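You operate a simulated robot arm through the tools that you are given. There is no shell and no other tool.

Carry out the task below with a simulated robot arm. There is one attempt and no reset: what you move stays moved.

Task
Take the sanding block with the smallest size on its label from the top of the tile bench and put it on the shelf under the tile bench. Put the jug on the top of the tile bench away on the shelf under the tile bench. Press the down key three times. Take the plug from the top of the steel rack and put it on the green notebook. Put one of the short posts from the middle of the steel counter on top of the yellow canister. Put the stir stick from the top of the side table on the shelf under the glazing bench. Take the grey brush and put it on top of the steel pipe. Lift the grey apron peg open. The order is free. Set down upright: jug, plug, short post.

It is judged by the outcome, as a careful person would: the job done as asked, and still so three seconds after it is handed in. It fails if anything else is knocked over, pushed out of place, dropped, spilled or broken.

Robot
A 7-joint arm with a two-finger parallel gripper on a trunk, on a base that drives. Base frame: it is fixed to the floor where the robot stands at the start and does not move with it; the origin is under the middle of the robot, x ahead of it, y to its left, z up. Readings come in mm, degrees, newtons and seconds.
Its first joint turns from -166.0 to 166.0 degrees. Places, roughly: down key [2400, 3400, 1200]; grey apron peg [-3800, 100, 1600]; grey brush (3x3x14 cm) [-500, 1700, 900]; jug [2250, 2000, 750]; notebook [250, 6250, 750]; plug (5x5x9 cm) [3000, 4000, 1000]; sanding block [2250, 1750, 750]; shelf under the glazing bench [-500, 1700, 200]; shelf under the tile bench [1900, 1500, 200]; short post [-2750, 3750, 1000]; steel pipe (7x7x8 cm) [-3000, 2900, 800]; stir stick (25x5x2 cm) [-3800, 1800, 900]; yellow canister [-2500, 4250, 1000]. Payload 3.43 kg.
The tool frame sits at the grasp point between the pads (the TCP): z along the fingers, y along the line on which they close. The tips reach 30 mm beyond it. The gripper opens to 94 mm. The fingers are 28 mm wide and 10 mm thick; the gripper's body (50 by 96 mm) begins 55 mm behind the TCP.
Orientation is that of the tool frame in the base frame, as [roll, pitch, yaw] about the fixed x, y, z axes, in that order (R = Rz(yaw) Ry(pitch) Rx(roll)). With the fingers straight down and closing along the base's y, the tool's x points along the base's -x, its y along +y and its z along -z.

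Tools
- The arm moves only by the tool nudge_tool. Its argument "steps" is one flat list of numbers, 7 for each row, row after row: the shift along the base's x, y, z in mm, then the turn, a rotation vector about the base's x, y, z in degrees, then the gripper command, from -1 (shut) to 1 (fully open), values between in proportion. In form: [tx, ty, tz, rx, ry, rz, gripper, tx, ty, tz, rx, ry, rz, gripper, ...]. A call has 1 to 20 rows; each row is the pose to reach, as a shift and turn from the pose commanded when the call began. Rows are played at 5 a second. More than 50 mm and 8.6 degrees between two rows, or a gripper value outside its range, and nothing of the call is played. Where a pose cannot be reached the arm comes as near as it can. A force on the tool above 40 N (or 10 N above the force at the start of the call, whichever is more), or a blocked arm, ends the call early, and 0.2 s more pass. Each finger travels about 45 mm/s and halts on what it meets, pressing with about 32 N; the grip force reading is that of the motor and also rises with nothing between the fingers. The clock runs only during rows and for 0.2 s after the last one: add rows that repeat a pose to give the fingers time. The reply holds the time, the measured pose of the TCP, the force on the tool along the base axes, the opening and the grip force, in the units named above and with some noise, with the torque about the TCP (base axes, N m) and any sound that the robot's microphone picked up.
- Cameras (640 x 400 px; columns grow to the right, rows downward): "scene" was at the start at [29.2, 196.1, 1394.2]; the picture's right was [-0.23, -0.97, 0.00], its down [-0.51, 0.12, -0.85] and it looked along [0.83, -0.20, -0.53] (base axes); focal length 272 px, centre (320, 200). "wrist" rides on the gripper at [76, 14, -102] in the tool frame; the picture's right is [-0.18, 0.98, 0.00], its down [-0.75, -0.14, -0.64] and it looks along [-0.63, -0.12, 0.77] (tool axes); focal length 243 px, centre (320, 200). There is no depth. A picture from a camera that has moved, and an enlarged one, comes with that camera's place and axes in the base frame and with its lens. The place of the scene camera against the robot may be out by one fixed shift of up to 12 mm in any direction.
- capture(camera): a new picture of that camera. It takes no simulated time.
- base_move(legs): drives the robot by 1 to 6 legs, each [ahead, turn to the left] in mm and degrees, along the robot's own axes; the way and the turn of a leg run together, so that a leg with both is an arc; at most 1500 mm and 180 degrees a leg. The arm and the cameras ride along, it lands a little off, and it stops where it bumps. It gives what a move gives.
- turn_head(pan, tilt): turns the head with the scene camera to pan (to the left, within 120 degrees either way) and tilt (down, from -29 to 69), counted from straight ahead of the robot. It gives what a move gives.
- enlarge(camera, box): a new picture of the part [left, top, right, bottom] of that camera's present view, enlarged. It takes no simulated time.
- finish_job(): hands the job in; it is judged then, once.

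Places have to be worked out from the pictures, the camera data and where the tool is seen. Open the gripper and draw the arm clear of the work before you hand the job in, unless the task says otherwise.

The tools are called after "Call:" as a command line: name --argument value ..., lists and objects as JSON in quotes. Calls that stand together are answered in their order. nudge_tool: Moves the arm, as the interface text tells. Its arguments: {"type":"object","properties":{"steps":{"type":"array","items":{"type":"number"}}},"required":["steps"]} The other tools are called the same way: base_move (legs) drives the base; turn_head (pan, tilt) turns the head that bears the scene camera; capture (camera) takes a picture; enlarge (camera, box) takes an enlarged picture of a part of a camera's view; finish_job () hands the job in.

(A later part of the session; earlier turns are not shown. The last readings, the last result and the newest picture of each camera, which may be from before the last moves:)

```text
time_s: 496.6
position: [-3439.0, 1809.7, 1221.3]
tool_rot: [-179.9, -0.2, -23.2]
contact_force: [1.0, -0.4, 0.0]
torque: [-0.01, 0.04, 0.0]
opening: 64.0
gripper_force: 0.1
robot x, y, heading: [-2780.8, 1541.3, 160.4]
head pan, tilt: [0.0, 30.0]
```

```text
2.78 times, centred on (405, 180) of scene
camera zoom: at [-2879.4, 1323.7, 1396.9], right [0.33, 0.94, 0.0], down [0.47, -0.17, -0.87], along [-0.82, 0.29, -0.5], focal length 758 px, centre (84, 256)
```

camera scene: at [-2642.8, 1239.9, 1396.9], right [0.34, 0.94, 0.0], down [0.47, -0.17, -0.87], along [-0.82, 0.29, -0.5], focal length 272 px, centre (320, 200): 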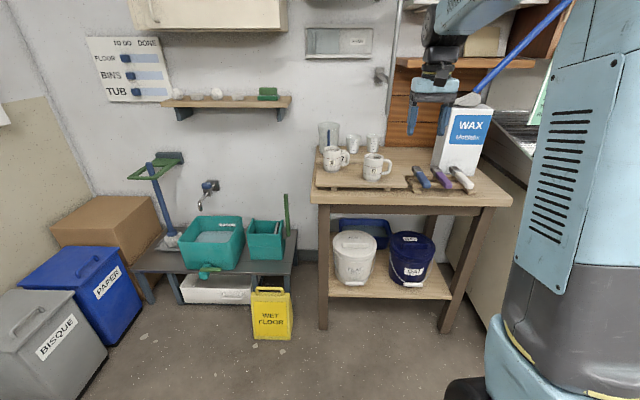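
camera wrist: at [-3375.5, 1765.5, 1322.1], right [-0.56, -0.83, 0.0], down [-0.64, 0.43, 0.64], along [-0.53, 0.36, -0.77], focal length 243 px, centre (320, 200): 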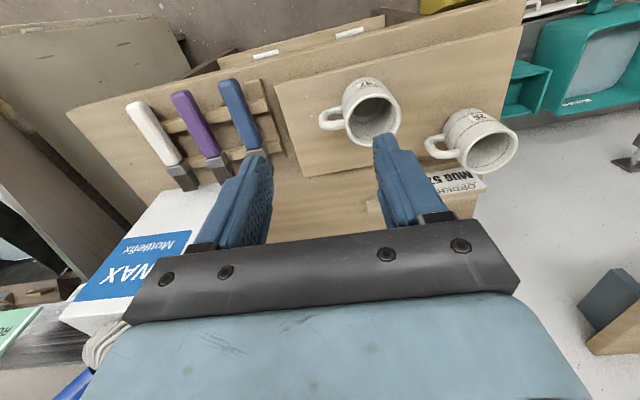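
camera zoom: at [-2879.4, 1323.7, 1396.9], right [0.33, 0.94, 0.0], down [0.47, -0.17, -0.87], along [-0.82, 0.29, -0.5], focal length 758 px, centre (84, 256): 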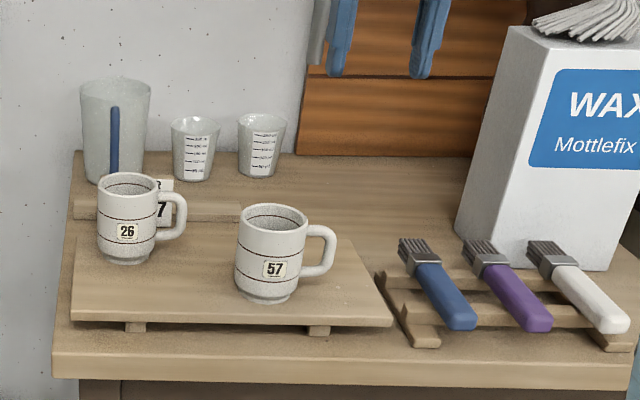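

A wooden strip lies behind the mug board; I extend the arm to look at it from above.

Call:
nudge_tool --steps '[-35, 5, 10, 0, 0, 0, 0.36, -75, 10, 20, 0, 0, 0, 0.36, -115, 15, 30, 0, 0, 0, 0.36, -150, 18, 40, 0, 0, 0, 0.36, -150, 18, 40, 0, 0, 0, 0.36]'

Call:
capture --camera "wrist"

Call:
capture --camera "scene"

```text
time_s: 497.8
position: [-3589.4, 1827.6, 1259.3]
tool_rot: [179.9, -0.2, -23.2]
contact_force: [0.0, 0.1, -0.8]
torque: [0.01, 0.01, 0.0]
opening: 63.8
gripper_force: 0.0
robot x, y, heading: [-2774.8, 1538.9, 160.6]
head pan, tilt: [0.0, 30.0]
```

```text
taken
camera wrist: at [-3526.2, 1783.7, 1361.9], right [-0.56, -0.83, 0.0], down [-0.64, 0.43, 0.64], along [-0.53, 0.36, -0.77], focal length 243 px, centre (320, 200)
```

wrist: 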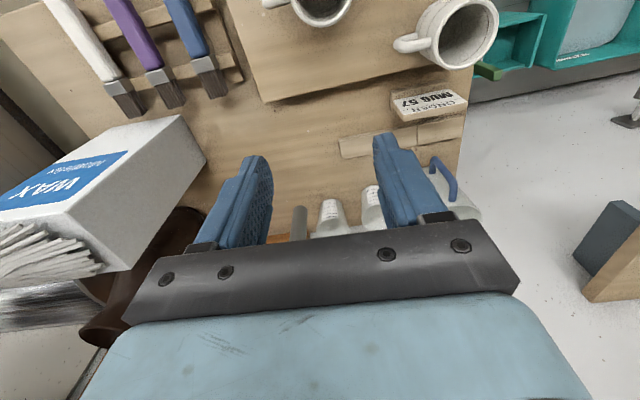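

```text
taken
camera scene: at [-2879.8, 1323.8, 1396.9], right [0.33, 0.94, 0.0], down [0.47, -0.17, -0.87], along [-0.82, 0.29, -0.5], focal length 272 px, centre (320, 200)
```

scene: 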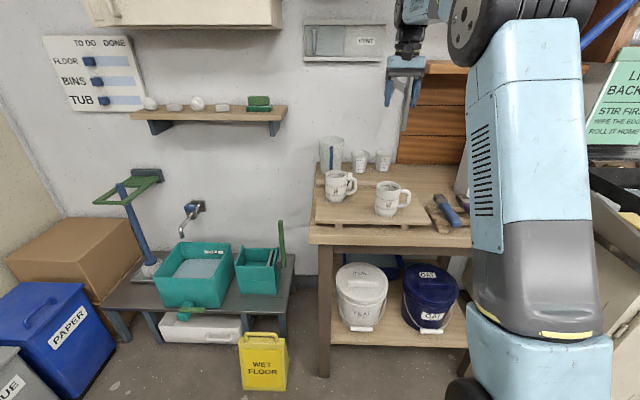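

The stir stick is the flat strip behind the mug board, from about (-3762,1891) to (-3870,1652), lying parallel to the wall. I yaw the tool so the fingers close across its width.

Call:
nudge_tool --steps '[0, 0, 0, 0, 0, 8, 0.5, 0, 0, 0, 0, 0, 16, 0.5, 0, 0, 0, 0, 0, 24, 0.5, 0, 0, 0, 0, 0, 32, 0.5, 0, 0, 0, 0, 0, 40, 0.5, 0, 0, 0, 0, 0, 48, 0.5, 0, 0, 0, 0, 0, 56, 0.6, 0, 0, 0, 0, 0, 64, 0.7, 0, 0, 0, 0, 0, 72, 0.7, 0, 0, 0, 0, 0, 80, 0.7, 0, 0, 0, 0, 0, 88, 0.7, 0, 0, 0, 0, 0, 90, 0.7, 0, 0, 0, 0, 0, 90, 0.7]'

Call:
capture --camera "wrist"

Call:
capture --camera "scene"

```text
time_s: 500.6
position: [-3589.2, 1826.9, 1260.9]
tool_rot: [180.0, -0.2, 66.8]
contact_force: [0.0, -1.1, 0.2]
torque: [0.01, -0.03, 0.01]
opening: 79.6
gripper_force: 0.0
robot x, y, heading: [-2779.0, 1539.7, 160.4]
head pan, tilt: [0.0, 30.0]
```

```text
taken
camera wrist: at [-3547.3, 1890.5, 1362.1], right [0.83, -0.55, 0.0], down [-0.43, -0.64, 0.64], along [-0.35, -0.53, -0.77], focal length 243 px, centre (320, 200)
```

wrist: 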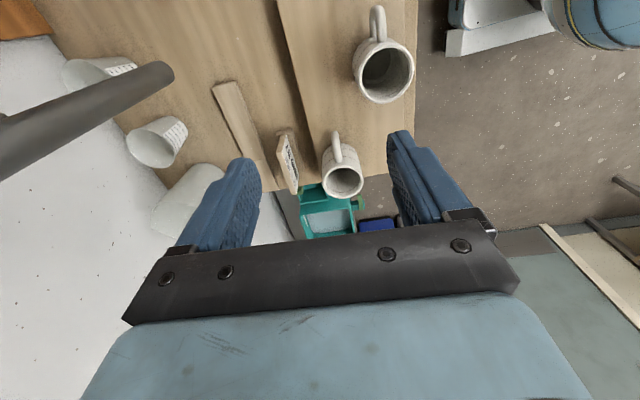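

```text
taken
camera scene: at [-2879.6, 1323.7, 1396.9], right [0.33, 0.94, 0.0], down [0.47, -0.17, -0.87], along [-0.82, 0.29, -0.5], focal length 272 px, centre (320, 200)
```

scene: 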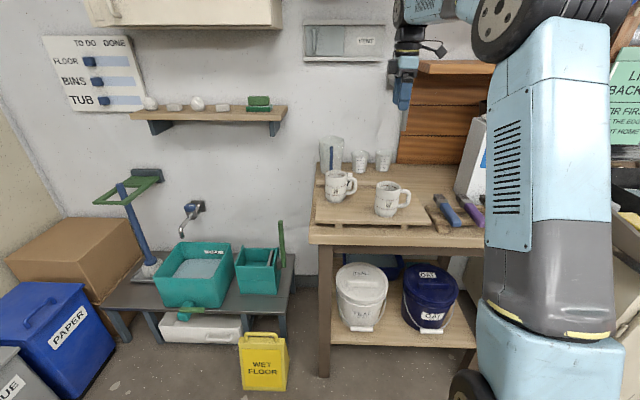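

The stick is clearly visible; a wall rod hangs down to z≈1130 near it, so I descend in front first and then go in below the rod. I move slightly in and lower to z≈985.

Call:
nudge_tool --steps '[-25, -3, 0, 0, 0, 0.8, 0.7, -50, -6, -20, 0, 0, 1.7, 0.7, -50, -6, -65, 0, 0, 1.7, 0.7, -50, -6, -110, 0, 0, 1.7, 0.7, -50, -6, -155, 0, 0, 1.7, 0.7, -50, -6, -200, 0, 0, 1.7, 0.7, -50, -6, -245, 0, 0, 1.7, 0.7, -50, -6, -275, 0, 0, 1.7, 0.7, -50, -6, -275, 0, 0, 1.7, 0.7]'

Call:
capture --camera "wrist"

Call:
enlarge --camera "scene" --box '[290, 30, 480, 250]'

```text
time_s: 502.6
position: [-3637.7, 1820.8, 984.3]
tool_rot: [179.9, -0.2, 68.5]
contact_force: [0.2, 0.0, -0.2]
torque: [0.01, 0.02, -0.02]
opening: 80.0
gripper_force: 0.1
robot x, y, heading: [-2777.1, 1539.1, 160.6]
head pan, tilt: [0.0, 30.0]
```

```text
taken
camera wrist: at [-3597.7, 1885.1, 1086.7], right [0.85, -0.53, 0.0], down [-0.41, -0.65, 0.64], along [-0.34, -0.54, -0.77], focal length 243 px, centre (320, 200)
```

wrist: 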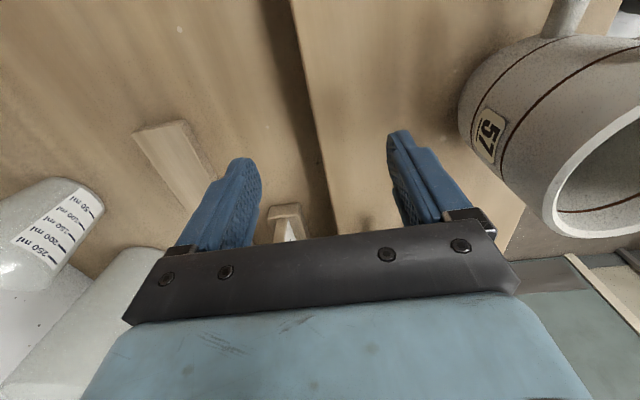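

```text
1.82 times, centred on (385, 140) of scene
camera zoom: at [-2879.7, 1323.8, 1396.9], right [0.33, 0.94, 0.0], down [0.47, -0.17, -0.87], along [-0.82, 0.29, -0.5], focal length 495 px, centre (202, 309)
```

zoom: 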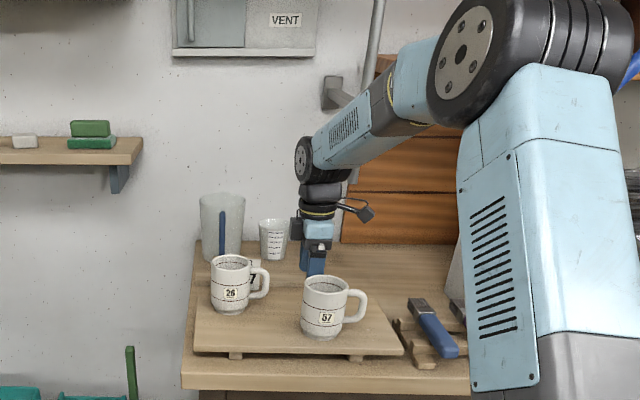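

The stick's near end is at about (-3752,1886), top z≈896. I move over a grip point 50 mm from that end and look.

Call:
nudge_tool --steps '[-34, 5, 0, 0, 0, 0, 0.7, -68, 10, 0, 0, 0, -1, 0.7, -102, 15, 0, 0, 0, -2, 0.7, -132, 19, 0, 0, 0, -2, 0.7, -132, 19, 0, 0, 0, -2, 0.7]'

Call:
capture --camera "wrist"

Call:
enlarge --camera "scene" --box '[290, 30, 480, 250]'

```text
time_s: 503.8
position: [-3772.3, 1840.1, 984.4]
tool_rot: [179.9, -0.2, 66.5]
contact_force: [0.1, -0.6, -0.2]
torque: [-0.03, 0.01, 0.03]
opening: 79.9
gripper_force: 0.1
robot x, y, heading: [-2777.8, 1543.3, 160.5]
head pan, tilt: [0.0, 30.0]
```

```text
taken
camera wrist: at [-3730.3, 1903.4, 1087.4], right [0.83, -0.56, 0.0], down [-0.43, -0.64, 0.64], along [-0.36, -0.53, -0.77], focal length 243 px, centre (320, 200)
```

wrist: 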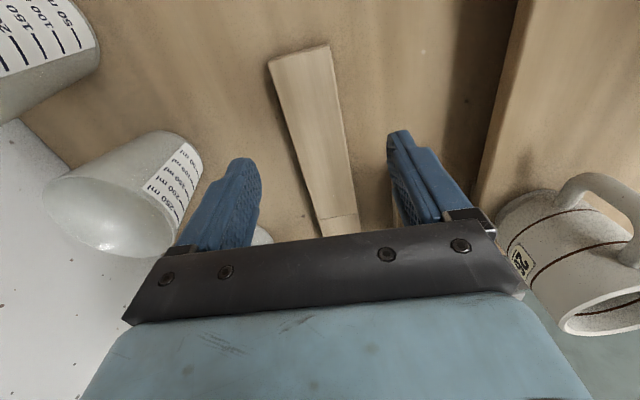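

```text
1.82 times, centred on (385, 140) of scene
camera zoom: at [-2879.9, 1323.8, 1396.8], right [0.33, 0.94, 0.0], down [0.47, -0.17, -0.87], along [-0.82, 0.29, -0.5], focal length 495 px, centre (202, 309)
```

zoom: 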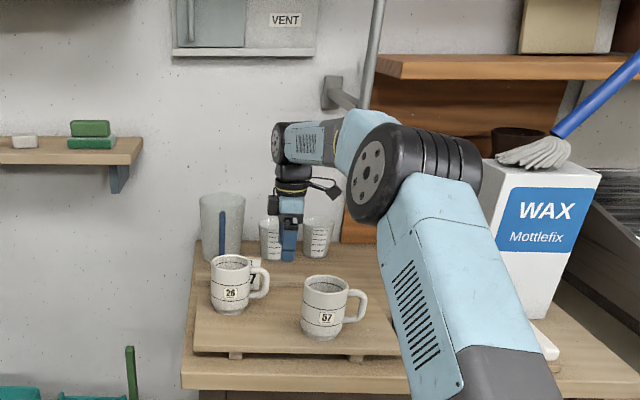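

The stick lies right between the fingers, aligned. I shift 6 mm, lower, and feel for the table.

Call:
nudge_tool --steps '[-3, 2, -20, 0, 0, 0, 0.7, -5.5, 3.7, -40, 0, 0, 0, 0.7, -5.5, 3.7, -58, 0, 0, 0, 0.7, -5.5, 3.7, -58, 0, 0, 0, 0.7]'

Call:
nudge_tool --steps '[0, 0, -4, 0, 0, 0, 0.7, 0, 0, -8, 0, 0, 0, 0.7, 0, 0, -12, 0, 0, 0, 0.7, 0, 0, -12, 0, 0, 0, 0.7]'

Call:
capture --camera "wrist"

```text
time_s: 504.8
position: [-3776.3, 1845.0, 924.8]
tool_rot: [179.9, -0.1, 66.5]
contact_force: [0.6, 0.1, 0.1]
torque: [-0.02, 0.01, 0.01]
opening: 80.1
gripper_force: 0.0
robot x, y, heading: [-2775.7, 1544.3, 160.6]
head pan, tilt: [0.0, 30.0]
```

```text
time_s: 505.8
position: [-3776.2, 1844.2, 913.6]
tool_rot: [179.8, -0.2, 66.5]
contact_force: [-0.1, 0.4, 0.1]
torque: [0.03, 0.0, 0.03]
opening: 79.8
gripper_force: 0.1
robot x, y, heading: [-2773.8, 1542.7, 160.5]
head pan, tilt: [0.0, 30.0]
```

```text
taken
camera wrist: at [-3734.2, 1907.0, 1016.9], right [0.83, -0.56, 0.0], down [-0.43, -0.64, 0.64], along [-0.36, -0.53, -0.77], focal length 243 px, centre (320, 200)
```

wrist: 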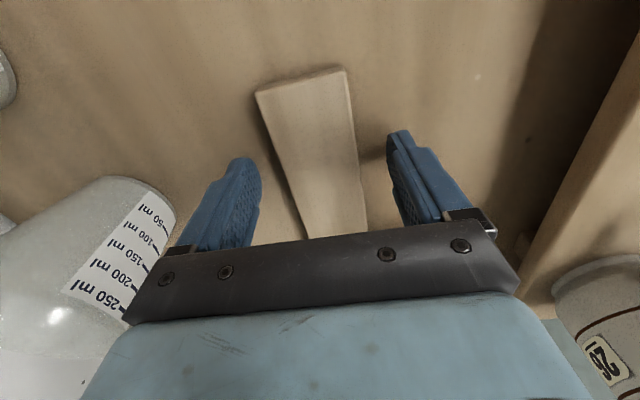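

Call:
nudge_tool --steps '[0, 0, -4, 0, 0, 0, 0.7, 0, 0, -8, 0, 0, 0, 0.7, 0, 0, -12, 0, 0, 0, 0.7, 0, 0, -12, 0, 0, 0, 0.7]'

Call:
nudge_tool --steps '[0, 0, -3, 0, 0, 0, 0.7, 0, 0, -6, 0, 0, 0, 0.7, 0, 0, -9, 0, 0, 0, 0.7, 0, 0, -9, 0, 0, 0, 0.7]'

```text
time_s: 506.7
position: [-3778.6, 1844.2, 911.4]
tool_rot: [-179.7, -0.1, 66.5]
contact_force: [2.8, -1.3, 7.7]
torque: [-0.24, -0.41, 0.02]
opening: 81.3
gripper_force: 0.6
robot x, y, heading: [-2773.8, 1539.6, 160.8]
head pan, tilt: [0.0, 30.0]
stopped in row 4: the force on the tool passed its limit at 43 N (the readings are from after the stop); the commanded pose is now the measured one
```

```text
time_s: 507.3
position: [-3777.9, 1845.1, 910.2]
tool_rot: [-179.2, -0.1, 66.4]
contact_force: [1.5, -0.3, 9.4]
torque: [-0.23, -0.45, 0.03]
opening: 81.3
gripper_force: 1.3
robot x, y, heading: [-2777.2, 1542.4, 160.8]
head pan, tilt: [0.0, 30.0]
stopped in row 2: the force on the tool passed its limit at 44 N (the readings are from after the stop); the commanded pose is now the measured one
```

The fingertips touch the table at TCP z≈911 (table ≈881). I raise 3 mm and close on the stick.

Call:
nudge_tool --steps '[0, 0, 4, 0.5, 0.3, 0, 0.7, 0, 0, 4, 0.5, 0.3, 0, 0.2, 0, 0, 4, 0.5, 0.3, 0, -0.5, 0, 0, 4, 0.5, 0.3, 0, -0.5, 0, 0, 4, 0.5, 0.3, 0, -0.5]'

Call:
capture --camera "wrist"

```text
time_s: 508.5
position: [-3779.7, 1845.8, 912.1]
tool_rot: [-178.9, -0.4, 66.4]
contact_force: [0.3, 0.4, 1.1]
torque: [0.1, -0.03, -0.01]
opening: 45.2
gripper_force: 32.1
robot x, y, heading: [-2778.0, 1539.1, 160.4]
head pan, tilt: [0.0, 30.0]
```

```text
taken
camera wrist: at [-3734.7, 1906.8, 1015.0], right [0.83, -0.56, -0.02], down [-0.42, -0.64, 0.64], along [-0.37, -0.52, -0.77], focal length 243 px, centre (320, 200)
```

wrist: 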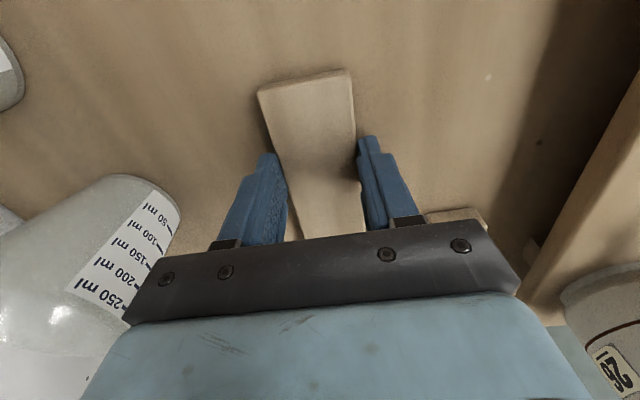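

Gripped (45 mm). I lift it carefully, shift away from the rod, rise above mug height and then draw it out toward the robot.

Call:
nudge_tool --steps '[0, 0, 10, 0, 0, 0, -0.6, 0, 0, 40, 0, 0, 0, -0.6, 0, 0, 85, 0, 0, 0, -0.6, -7, -17, 88, 0, 0, 0, -0.6, -13, -33, 90, 0, 0, 0, -0.6, -13, -33, 125, 0, 0, 0, -0.6, -13, -33, 150, 0, 0, 0, -0.6, -13, -33, 150, 0, 0, 0, -0.6]'

Call:
capture --camera "wrist"

Call:
enlarge --camera "scene" --box '[290, 30, 480, 250]'

```text
time_s: 510.3
position: [-3793.4, 1812.6, 1064.9]
tool_rot: [-178.9, -0.4, 66.5]
contact_force: [0.5, 0.0, -0.4]
torque: [0.11, -0.06, -0.04]
opening: 45.2
gripper_force: 32.2
robot x, y, heading: [-2775.7, 1540.2, 160.5]
head pan, tilt: [0.0, 30.0]
```

```text
taken
camera wrist: at [-3748.1, 1874.1, 1165.2], right [0.83, -0.56, -0.02], down [-0.42, -0.64, 0.64], along [-0.37, -0.52, -0.77], focal length 243 px, centre (320, 200)
```

wrist: 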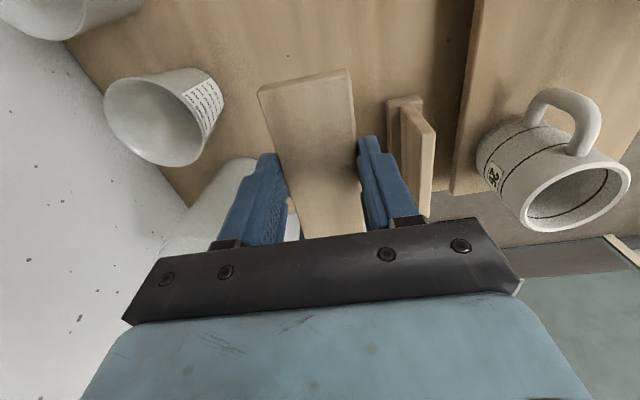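

```text
1.82 times, centred on (385, 140) of scene
camera zoom: at [-2879.9, 1323.8, 1396.8], right [0.33, 0.94, 0.0], down [0.47, -0.17, -0.87], along [-0.82, 0.29, -0.5], focal length 495 px, centre (202, 309)
```

zoom: 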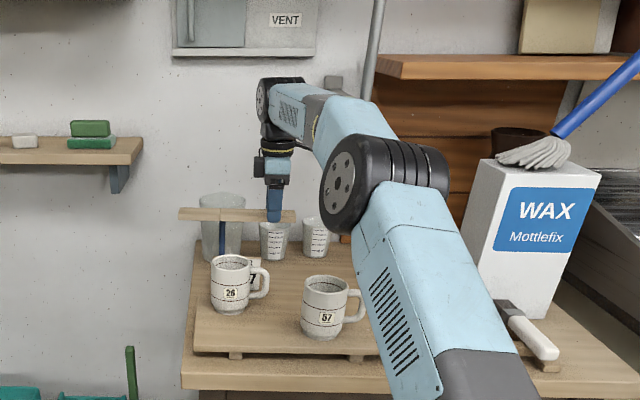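

The stick is level and free. I draw it back toward the robot above the mugs.

Call:
nudge_tool --steps '[15, -6, 10, 0, 0, 0, -0.6, 50, -20, 20, 0, 0, 0, -0.6, 92, -36, 25, 0, 0, 0, -0.6, 134, -53, 30, 0, 0, 0, -0.6, 176, -69, 40, 0, 0, 0, -0.6, 218, -86, 60, 0, 0, 0, -0.6, 260, -102, 90, 0, 0, 0, -0.6, 300, -118, 120, 0, 0, 0, -0.6, 340, -130, 140, 0, 0, 0, -0.6, 340, -130, 140, 0, 0, 0, -0.6]'

Call:
capture --camera "scene"

```text
refused: row 7 steps farther than a row can; nothing moved
```

```text
taken
camera scene: at [-2879.9, 1323.8, 1396.8], right [0.33, 0.94, 0.0], down [0.47, -0.17, -0.87], along [-0.82, 0.29, -0.5], focal length 272 px, centre (320, 200)
```

scene: 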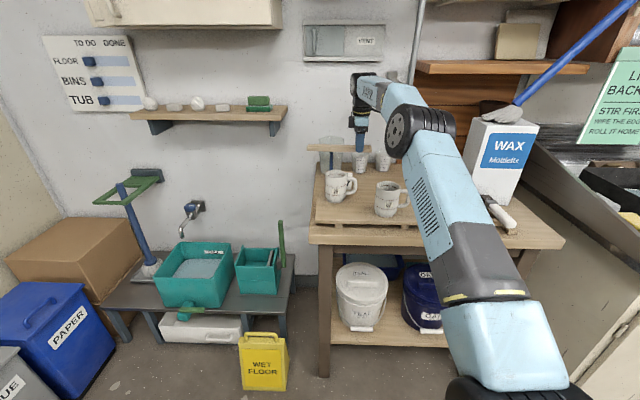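

One row was slightly too long; I resend with smaller steps.

Call:
nudge_tool --steps '[15, -6, 10, 0, 0, 0, -0.6, 50, -20, 20, 0, 0, 0, -0.6, 90, -35, 25, 0, 0, 0, -0.6, 130, -51, 30, 0, 0, 0, -0.6, 170, -67, 40, 0, 0, 0, -0.6, 205, -81, 60, 0, 0, 0, -0.6, 240, -94, 85, 0, 0, 0, -0.6, 275, -106, 110, 0, 0, 0, -0.6, 310, -118, 130, 0, 0, 0, -0.6, 340, -130, 140, 0, 0, 0, -0.6, 340, -130, 140, 0, 0, 0, -0.6]'

Call:
capture --camera "scene"

Call:
capture --camera "wrist"

```text
time_s: 512.7
position: [-3452.0, 1682.0, 1203.0]
tool_rot: [-178.8, -0.4, 66.5]
contact_force: [-0.5, 0.1, -1.7]
torque: [0.07, 0.0, -0.02]
opening: 44.9
gripper_force: 32.4
robot x, y, heading: [-2771.7, 1537.2, 160.5]
head pan, tilt: [0.0, 30.0]
```

```text
taken
camera scene: at [-2879.3, 1323.6, 1396.9], right [0.33, 0.94, 0.0], down [0.47, -0.17, -0.87], along [-0.82, 0.29, -0.5], focal length 272 px, centre (320, 200)
```

scene: 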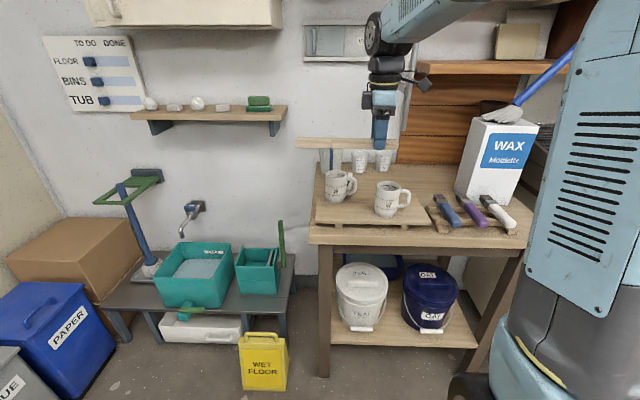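

```text
taken
camera wrist: at [-3407.4, 1743.5, 1305.3], right [0.83, -0.56, -0.02], down [-0.42, -0.64, 0.64], along [-0.37, -0.52, -0.77], focal length 243 px, centre (320, 200)
```

wrist: 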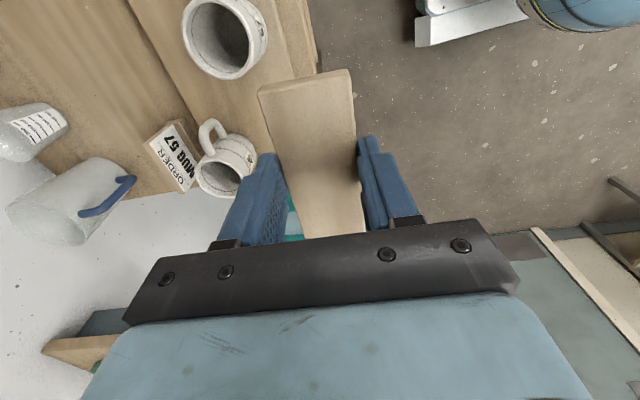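

All mugs are untouched. I back away from the table and turn toward the glazing bench to look at its shelf.

Call:
base_move --legs '[[-400, 0]]'

Call:
base_move --legs '[[0, -20], [0, -20]]'

Call:
base_move --legs '[[0, -20], [0, -20]]'

Call:
base_move --legs '[[0, -18], [0, -18]]'

Call:
turn_head --pan 0 --tilt 25

Call:
capture --camera "scene"

```text
time_s: 515.2
position: [-3076.4, 1548.1, 1202.2]
tool_rot: [-178.9, -0.4, 66.7]
contact_force: [-0.1, -0.1, -1.0]
torque: [0.03, -0.01, -0.01]
opening: 45.0
gripper_force: 32.1
robot x, y, heading: [-2401.2, 1405.4, 160.9]
head pan, tilt: [0.0, 30.0]
```

```text
time_s: 518.0
position: [-2831.7, 1945.7, 1203.7]
tool_rot: [-178.9, -0.4, 26.9]
contact_force: [0.9, -0.3, -0.9]
torque: [0.07, -0.06, 0.01]
opening: 45.2
gripper_force: 32.2
robot x, y, heading: [-2436.4, 1387.4, 120.8]
head pan, tilt: [0.0, 30.0]
```

```text
time_s: 520.8
position: [-2375.9, 2073.8, 1203.5]
tool_rot: [-178.8, -0.5, -13.2]
contact_force: [0.2, 0.4, -2.5]
torque: [0.01, -0.05, -0.02]
opening: 45.2
gripper_force: 32.6
robot x, y, heading: [-2488.7, 1402.0, 80.9]
head pan, tilt: [0.0, 30.0]
```

```text
time_s: 523.4
position: [-2002.8, 1876.1, 1203.4]
tool_rot: [-178.8, -0.5, -49.1]
contact_force: [-0.2, -1.0, -1.2]
torque: [-0.02, -0.05, 0.01]
opening: 45.3
gripper_force: 31.9
robot x, y, heading: [-2518.7, 1420.2, 44.7]
head pan, tilt: [0.0, 30.0]
```

```text
time_s: 524.0
position: [-2003.1, 1878.5, 1205.1]
tool_rot: [-178.8, -0.4, -49.1]
contact_force: [0.1, -0.8, -1.1]
torque: [-0.04, -0.07, 0.02]
opening: 45.2
gripper_force: 32.1
robot x, y, heading: [-2518.5, 1422.2, 44.7]
head pan, tilt: [0.0, 25.0]
```

```text
taken
camera scene: at [-2655.5, 1608.1, 1404.8], right [0.71, -0.71, 0.0], down [-0.3, -0.3, -0.91], along [0.64, 0.64, -0.42], focal length 272 px, centre (320, 200)
```

scene: 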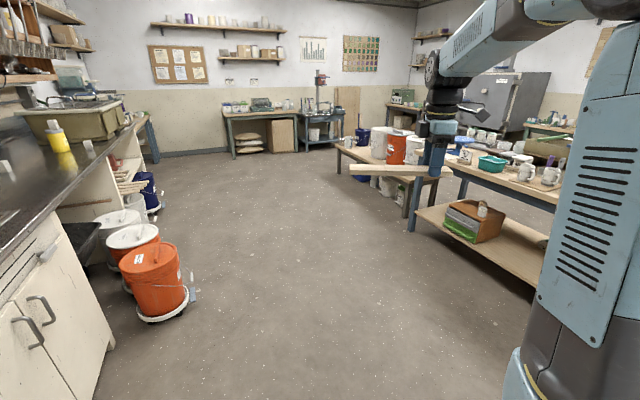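

The room is clear ahead; the glazing bench's shelf is visible at right with a wooden box near its far end and free space otherwise. I drive closer.

Call:
base_move --legs '[[0, -3], [1000, 0]]'

Call:
base_move --legs '[[0, -20], [0, -20]]'

Call:
base_move --legs '[[0, -21]]'

Call:
turn_head --pan 0 --tilt 30

Call:
capture --camera "scene"

```text
time_s: 529.8
position: [-1233.6, 2517.9, 1205.1]
tool_rot: [-178.9, -0.4, -52.3]
contact_force: [0.0, -0.6, -0.7]
torque: [-0.05, -0.07, -0.03]
opening: 45.3
gripper_force: 31.6
robot x, y, heading: [-1772.7, 2095.6, 42.1]
head pan, tilt: [0.0, 25.0]
```

```text
time_s: 532.5
position: [-1085.1, 2071.1, 1205.2]
tool_rot: [-178.8, -0.3, -92.3]
contact_force: [-0.2, 0.6, 0.4]
torque: [-0.05, 0.04, -0.05]
opening: 45.3
gripper_force: 32.0
robot x, y, heading: [-1773.2, 2142.5, 1.7]
head pan, tilt: [0.0, 25.0]
```

```text
time_s: 534.2
position: [-1155.3, 1829.4, 1206.3]
tool_rot: [-178.8, -0.4, -113.4]
contact_force: [0.1, -0.1, -0.8]
torque: [-0.14, -0.04, 0.0]
opening: 45.0
gripper_force: 32.1
robot x, y, heading: [-1763.5, 2168.7, -19.0]
head pan, tilt: [0.0, 25.0]
```

```text
time_s: 534.9
position: [-1154.7, 1829.9, 1205.9]
tool_rot: [-178.8, -0.4, -113.3]
contact_force: [0.0, -0.2, -1.0]
torque: [-0.07, 0.0, 0.03]
opening: 45.0
gripper_force: 31.6
robot x, y, heading: [-1762.1, 2168.4, -18.5]
head pan, tilt: [0.0, 30.0]
```

```text
taken
camera scene: at [-1651.8, 2371.0, 1396.9], right [-0.32, -0.95, 0.0], down [-0.47, 0.16, -0.87], along [0.82, -0.28, -0.5], focal length 272 px, centre (320, 200)
```

scene: 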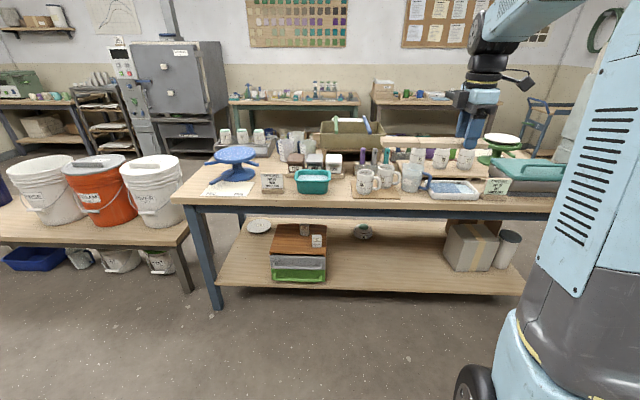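

The shelf's middle is free (between the wooden box and the cardboard box). I square up, back off a little, and then lower the stick in front of the bench.

Call:
base_move --legs '[[0, -2.8], [-80, 0]]'

Call:
nudge_tool --steps '[20, -15, -25, 0, 0, 0.6, -0.6, 40, -32, -65, -0.3, 0.3, 1.2, -0.6, 60, -49, -105, -0.3, 0.3, 1.8, -0.6, 80, -66, -145, -0.5, 0.5, 2.4, -0.6, 100, -83, -185, -0.5, 0.5, 3, -0.6, 112, -95, -228, -0.5, 0.5, 3.6, -0.6, 112, -95, -273, -0.5, 0.5, 4, -0.6, 112, -95, -318, -0.5, 0.5, 4, -0.6, 112, -95, -363, -0.5, 0.5, 4, -0.6, 112, -95, -408, -0.5, 0.5, 4, -0.6, 112, -95, -453, -0.5, 0.5, 4, -0.6, 112, -95, -453, -0.5, 0.5, 4, -0.6]'

Call:
capture --camera "scene"

```text
time_s: 536.3
position: [-1245.6, 1828.7, 1205.7]
tool_rot: [-179.0, -0.4, -116.2]
contact_force: [-0.2, -0.3, -1.0]
torque: [-0.07, 0.03, 0.0]
opening: 45.2
gripper_force: 31.7
robot x, y, heading: [-1832.4, 2198.6, -21.9]
head pan, tilt: [0.0, 30.0]
```

```text
time_s: 538.9
position: [-1134.9, 1733.8, 754.4]
tool_rot: [-179.0, -1.0, -112.1]
contact_force: [0.2, -0.2, 0.0]
torque: [-0.06, 0.04, 0.04]
opening: 45.4
gripper_force: 32.0
robot x, y, heading: [-1834.1, 2197.3, -21.6]
head pan, tilt: [0.0, 30.0]
```

```text
taken
camera scene: at [-1715.0, 2397.2, 1396.9], right [-0.37, -0.93, 0.0], down [-0.47, 0.18, -0.87], along [0.8, -0.32, -0.5], focal length 272 px, centre (320, 200)
```

scene: 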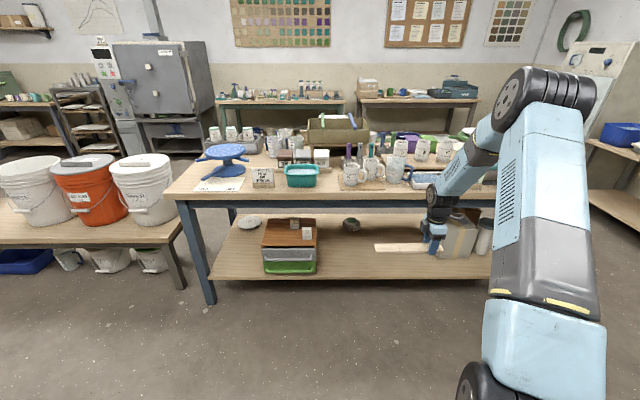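

Good. I continue lowering to z≈320.

Call:
nudge_tool --steps '[0, 0, -30, 0, 0, 0, -0.6, 0, 0, -75, 0, 0, 0, -0.6, 0, 0, -120, 0, 0, 0, -0.6, 0, 0, -165, 0, 0, 0, -0.6, 0, 0, -210, 0, 0, 0, -0.6, 0, 0, -255, 0, 0, 0, -0.6, 0, 0, -300, 0, 0, 0, -0.6, 0, 0, -345, 0, 0, 0, -0.6, 0, 0, -385, 0, 0, 0, -0.6, 0, 0, -415, 0, 0, 0, -0.6, 0, 0, -415, 0, 0, 0, -0.6]'

Call:
capture --camera "scene"

Call:
capture --camera "wrist"

```text
time_s: 541.3
position: [-1137.3, 1736.4, 336.3]
tool_rot: [-179.0, -1.0, -112.3]
contact_force: [-0.8, -0.1, -1.1]
torque: [-0.07, 0.02, 0.02]
opening: 45.2
gripper_force: 31.9
robot x, y, heading: [-1834.5, 2197.9, -21.4]
head pan, tilt: [0.0, 30.0]
```

```text
taken
camera scene: at [-1714.9, 2397.1, 1396.9], right [-0.37, -0.93, 0.0], down [-0.47, 0.18, -0.87], along [0.8, -0.32, -0.5], focal length 272 px, centre (320, 200)
```

scene: 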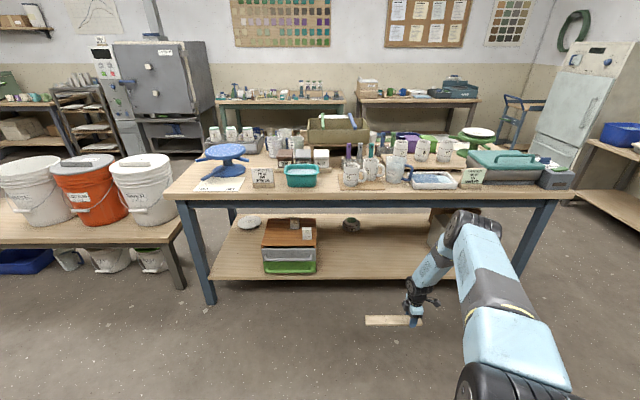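

```text
taken
camera wrist: at [-1180.0, 1671.7, 440.6], right [-0.84, 0.54, -0.02], down [0.41, 0.66, 0.63], along [0.35, 0.52, -0.78], focal length 243 px, centre (320, 200)
```

wrist: 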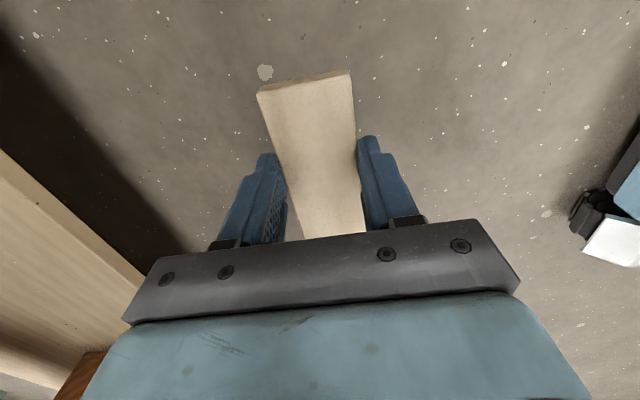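

I take a parallax pair with the wrist camera to measure this shelf's height.

Call:
enlarge --camera "wrist" --box '[0, 130, 180, 330]'

Call:
nudge_tool --steps '[0, 0, 40, 0, 0, 0, -0.6, 0, 0, 80, 0, 0, 0, -0.6, 0, 0, 110, 0, 0, 0, -0.6, 0, 0, 110, 0, 0, 0, -0.6]'

Call:
enlarge --camera "wrist" --box '[0, 100, 200, 320]'

```text
2.00 times, centred on (90, 230) of wrist
camera zoom: at [-1180.0, 1671.7, 440.6], right [-0.84, 0.54, -0.02], down [0.41, 0.66, 0.63], along [0.35, 0.52, -0.78], focal length 485 px, centre (780, 140)
```

zoom: 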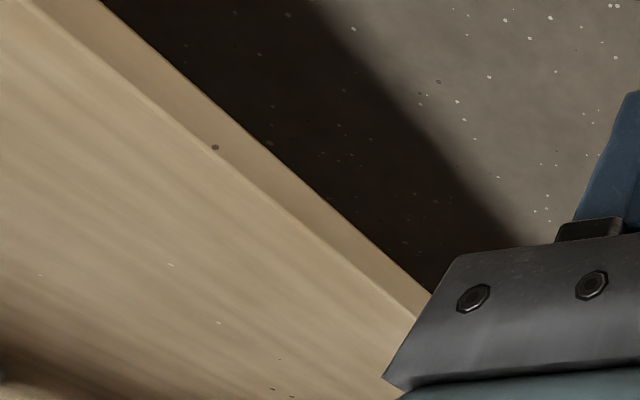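

```text
time_s: 542.3
position: [-1135.6, 1736.3, 448.8]
tool_rot: [-179.2, -0.9, -112.2]
contact_force: [0.0, -0.1, -0.7]
torque: [-0.06, 0.03, 0.0]
opening: 45.1
gripper_force: 31.9
robot x, y, heading: [-1837.8, 2199.1, -21.8]
head pan, tilt: [0.0, 30.0]
```

```text
1.82 times, centred on (100, 210) of wrist
camera zoom: at [-1180.0, 1672.2, 551.9], right [-0.84, 0.54, -0.02], down [0.41, 0.66, 0.63], along [0.35, 0.52, -0.78], focal length 441 px, centre (720, 182)
```

zoom: 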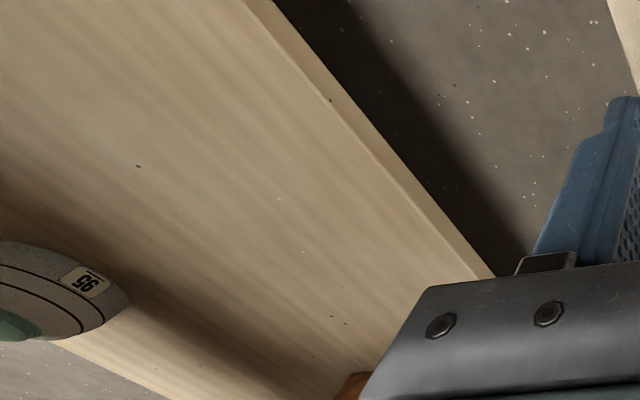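

This shelf is at z≈240 with its edge at v≈-2255 (my bench coordinate). I lower to z≈312 and extend the arm so the elbow stays low and outside.

Call:
nudge_tool --steps '[12, -5, -40, 0, 0, 0, -0.6, 25, -10, -80, 0, 0, 0, -0.6, 45, -18, -115, 0, 0, 0, -0.6, 70, -27, -134, 0, 0, 0, -0.6, 92, -36, -138, 0, 0, 0, -0.6, 92, -36, -138, 0, 0, 0, -0.6]'

Call:
capture --camera "scene"

```text
time_s: 543.7
position: [-1043.6, 1699.7, 310.0]
tool_rot: [-179.1, -1.0, -112.2]
contact_force: [0.3, -0.8, -0.6]
torque: [-0.02, 0.0, -0.02]
opening: 45.1
gripper_force: 31.7
robot x, y, heading: [-1837.6, 2198.5, -21.6]
head pan, tilt: [0.0, 30.0]
```

```text
taken
camera scene: at [-1714.8, 2397.1, 1396.9], right [-0.37, -0.93, 0.0], down [-0.47, 0.18, -0.87], along [0.8, -0.32, -0.5], focal length 272 px, centre (320, 200)
```

scene: 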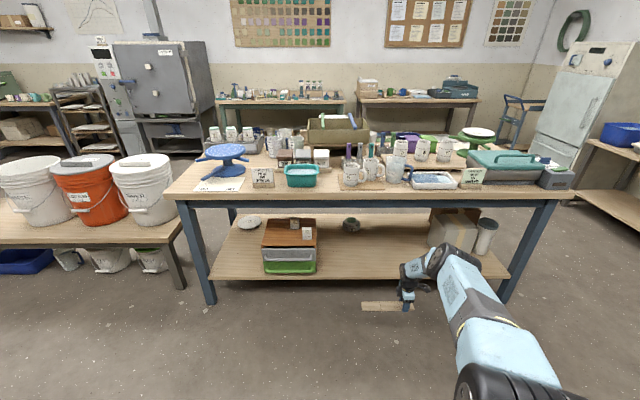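

Arm is low and stretched. I drive forward 190 mm, then check.

Call:
base_move --legs '[[190, 0]]'

Call:
capture --camera "wrist"

Call:
base_move --legs '[[100, 0]]'

Call:
capture --camera "wrist"

Call:
capture --camera "scene"

```text
time_s: 545.3
position: [-867.8, 1628.5, 309.1]
tool_rot: [-179.1, -1.0, -112.2]
contact_force: [-0.3, 0.8, -1.5]
torque: [-0.07, 0.07, -0.01]
opening: 45.0
gripper_force: 32.2
robot x, y, heading: [-1658.8, 2128.9, -21.4]
head pan, tilt: [0.0, 30.0]
```

```text
taken
camera wrist: at [-910.8, 1565.0, 413.1], right [-0.84, 0.54, -0.02], down [0.41, 0.66, 0.63], along [0.35, 0.52, -0.78], focal length 243 px, centre (320, 200)
```

wrist: 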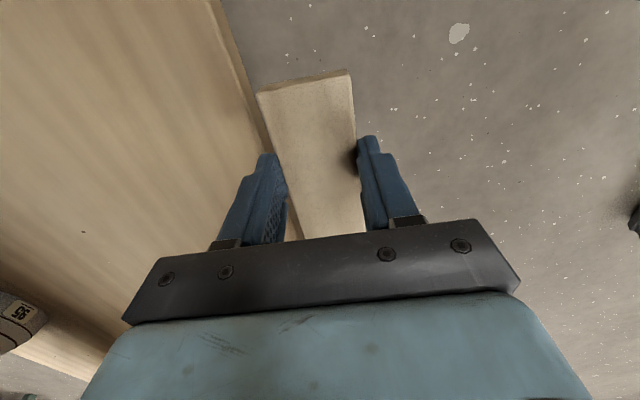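

```text
time_s: 546.5
position: [-774.5, 1590.4, 309.9]
tool_rot: [-179.1, -1.1, -112.2]
contact_force: [1.1, -0.2, -0.1]
torque: [-0.06, 0.0, 0.0]
opening: 44.9
gripper_force: 31.8
robot x, y, heading: [-1567.9, 2091.6, -21.7]
head pan, tilt: [0.0, 30.0]
```

```text
taken
camera wrist: at [-818.1, 1527.9, 413.5], right [-0.84, 0.54, -0.02], down [0.41, 0.66, 0.63], along [0.35, 0.52, -0.78], focal length 243 px, centre (320, 200)
```

wrist: 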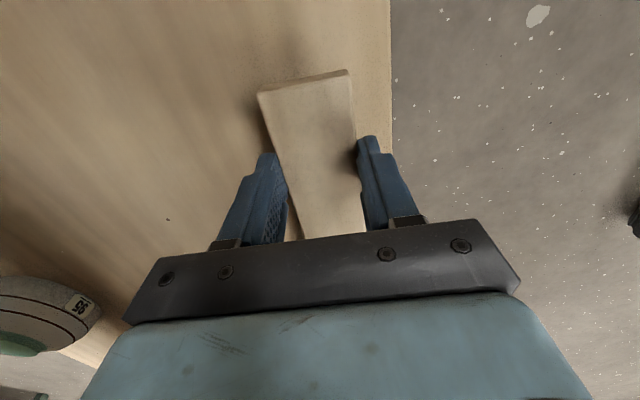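

```text
taken
camera scene: at [-1445.1, 2289.8, 1396.9], right [-0.37, -0.93, 0.0], down [-0.47, 0.19, -0.87], along [0.8, -0.32, -0.5], focal length 272 px, centre (320, 200)
```

scene: 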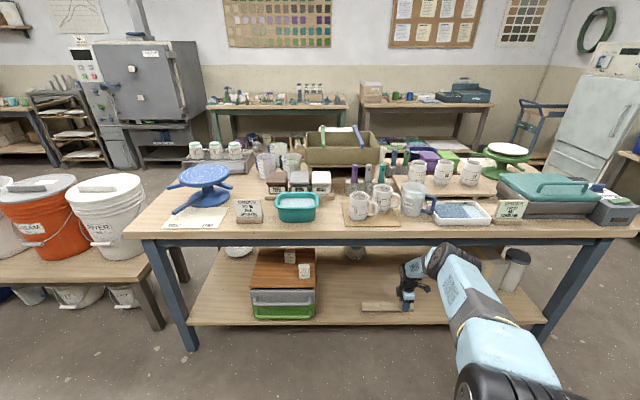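

The stick is over the shelf, inside its edge. I lower it to contact.

Call:
nudge_tool --steps '[0, 0, -10, 0, 0, 0, -0.6, 0, 0, -20, 0, 0, 0, -0.6, 0, 0, -27, 0, 0, 0, -0.6, 0, 0, -32, 0, 0, 0, -0.6, 0, 0, -32, 0, 0, 0, -0.6]'

Call:
nudge_tool --steps '[0, 0, -3, 0, 0, 0, -0.6, 0, 0, -6, 0, 0, 0, -0.6, 0, 0, -6, 0, 0, 0, -0.6]'

```text
time_s: 547.6
position: [-773.5, 1591.4, 279.6]
tool_rot: [-179.1, -0.9, -112.2]
contact_force: [0.9, -0.3, -1.0]
torque: [-0.08, -0.01, -0.04]
opening: 45.1
gripper_force: 31.9
robot x, y, heading: [-1565.7, 2091.4, -21.6]
head pan, tilt: [0.0, 30.0]
```

```text
time_s: 548.5
position: [-775.3, 1591.0, 272.3]
tool_rot: [-179.1, -1.1, -112.3]
contact_force: [0.5, -0.1, 3.2]
torque: [0.54, -0.22, -0.25]
opening: 45.3
gripper_force: 31.7
robot x, y, heading: [-1565.0, 2092.4, -21.5]
head pan, tilt: [0.0, 30.0]
```

Light contact. I lower 3 mm more and release.

Call:
nudge_tool --steps '[0, 0, -2, 0, 0, 0, -0.6, 0, 0, -3, 0, 0, 0, -0.6, 0, 0, -3, 0, 0, 0, -0.6]'

Call:
nudge_tool --steps '[0, 0, 1, 0, 0, 0, -0.3, 0, 0, 2, 0, 0, 0, 0.1, 0, 0, 2, 0, 0, 0, 0.5, 0, 0, 2, 0, 0, 0, 0.7, 0, 0, 2, 0, 0, 0, 0.7]'

Call:
capture --camera "wrist"

```text
time_s: 549.2
position: [-773.8, 1591.4, 271.8]
tool_rot: [-179.0, -1.1, -112.2]
contact_force: [-6.5, 6.6, 27.6]
torque: [0.28, 0.38, 0.12]
opening: 45.3
gripper_force: 32.6
robot x, y, heading: [-1567.4, 2089.6, -21.8]
head pan, tilt: [0.0, 30.0]
```

```text
time_s: 550.5
position: [-774.6, 1591.4, 271.6]
tool_rot: [-179.1, -1.0, -112.2]
contact_force: [0.5, -0.7, 0.6]
torque: [0.03, 0.04, 0.03]
opening: 79.8
gripper_force: 0.1
robot x, y, heading: [-1565.4, 2088.9, -21.3]
head pan, tilt: [0.0, 30.0]
```

```text
taken
camera wrist: at [-818.3, 1528.2, 374.7], right [-0.84, 0.54, -0.02], down [0.41, 0.66, 0.63], along [0.35, 0.52, -0.78], focal length 243 px, centre (320, 200)
```

wrist: 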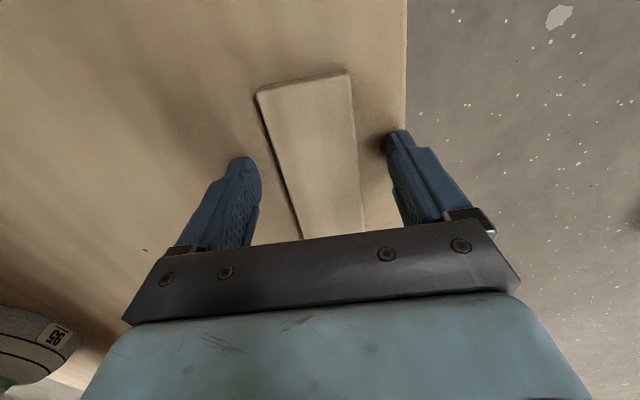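

Released. I raise slightly, back out and look at the bench top for the grey brush.

Call:
nudge_tool --steps '[0, 0, 20, 0, 0, 0, 0.7, 0, 0, 50, 0, 0, 0, 0.7, 0, 0, 50, 0, 0, 0, 0.7]'

Call:
base_move --legs '[[-330, 0]]'

Call:
turn_head --pan 0 --tilt 30

Call:
capture --camera "scene"

Call:
enlarge --camera "scene" --box '[200, 100, 560, 300]'

```text
time_s: 551.2
position: [-772.8, 1591.6, 322.3]
tool_rot: [-179.1, -1.0, -112.3]
contact_force: [0.3, 0.4, -0.5]
torque: [0.01, -0.05, -0.01]
opening: 79.9
gripper_force: 0.0
robot x, y, heading: [-1568.9, 2087.8, -21.7]
head pan, tilt: [0.0, 30.0]
```

```text
time_s: 553.4
position: [-1082.1, 1711.0, 322.4]
tool_rot: [-179.1, -1.0, -112.4]
contact_force: [-0.3, -0.2, 0.1]
torque: [0.0, 0.04, -0.01]
opening: 79.8
gripper_force: 0.1
robot x, y, heading: [-1870.8, 2211.9, -21.9]
head pan, tilt: [0.0, 30.0]
```

```text
time_s: 554.0
position: [-1081.1, 1709.4, 322.1]
tool_rot: [-179.1, -1.0, -112.5]
contact_force: [0.0, -0.1, -0.7]
torque: [-0.01, -0.01, -0.02]
opening: 79.8
gripper_force: 0.0
robot x, y, heading: [-1871.0, 2212.0, -22.0]
head pan, tilt: [0.0, 30.0]
```

```text
taken
camera scene: at [-1748.9, 2411.2, 1396.9], right [-0.37, -0.93, 0.0], down [-0.46, 0.19, -0.87], along [0.8, -0.32, -0.5], focal length 272 px, centre (320, 200)
```

scene: 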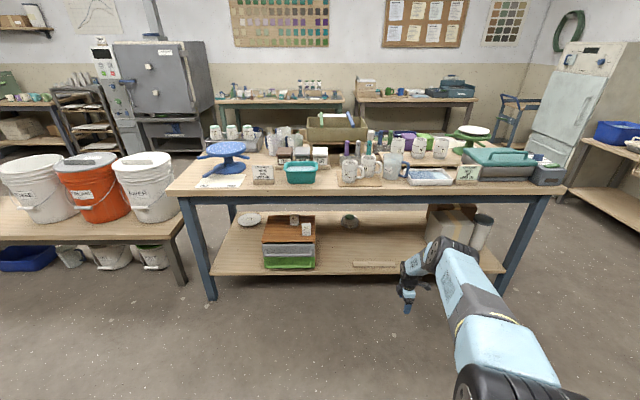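

```text
1.78 times, centred on (380, 200) of scene
camera zoom: at [-1748.9, 2411.2, 1396.9], right [-0.37, -0.93, 0.0], down [-0.46, 0.19, -0.87], along [0.8, -0.32, -0.5], focal length 484 px, centre (213, 200)
```

zoom: 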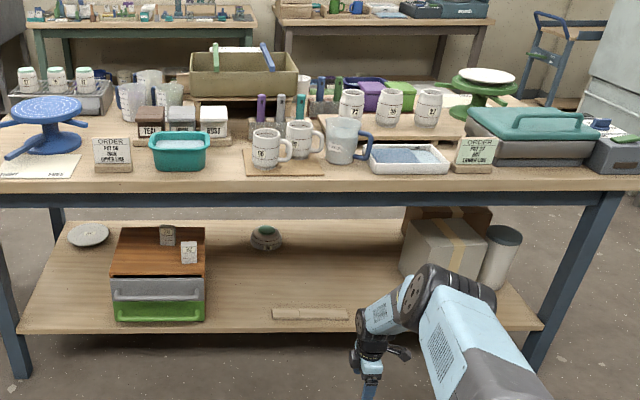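

The stir stick lies on the shelf. I zoom on the brush handles behind the mugs.

Call:
enlarge --camera "scene" --box '[325, 120, 425, 190]'

Call:
enlarge --camera "scene" --box '[260, 110, 360, 190]'

```text
5.71 times, centred on (375, 155) of scene
camera zoom: at [-1748.9, 2411.2, 1396.9], right [-0.37, -0.93, 0.0], down [-0.46, 0.19, -0.87], along [0.8, -0.32, -0.5], focal length 1556 px, centre (6, 457)
```

zoom: 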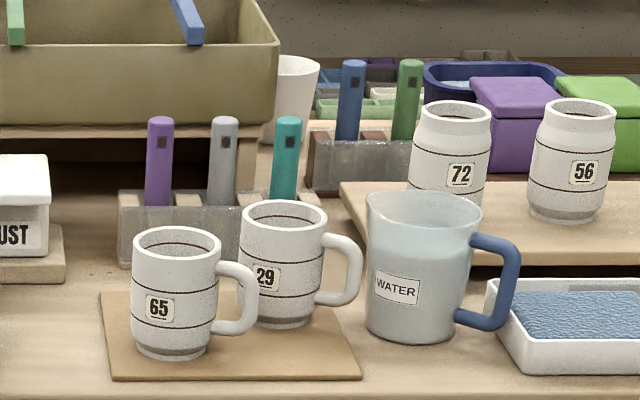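

```text
5.00 times, centred on (310, 150) of scene
camera zoom: at [-1748.9, 2411.2, 1396.9], right [-0.37, -0.93, 0.0], down [-0.46, 0.19, -0.87], along [0.8, -0.32, -0.5], focal length 1361 px, centre (370, 450)
```

zoom: 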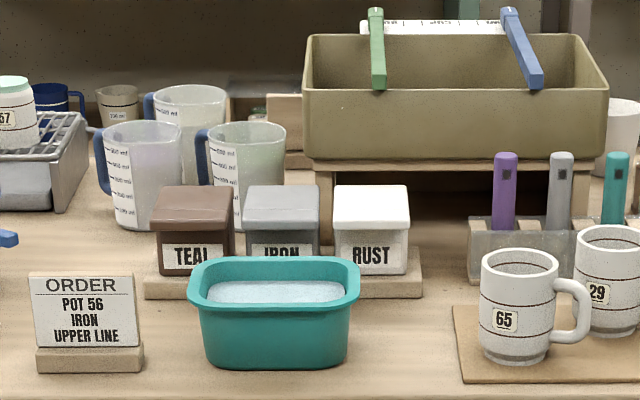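

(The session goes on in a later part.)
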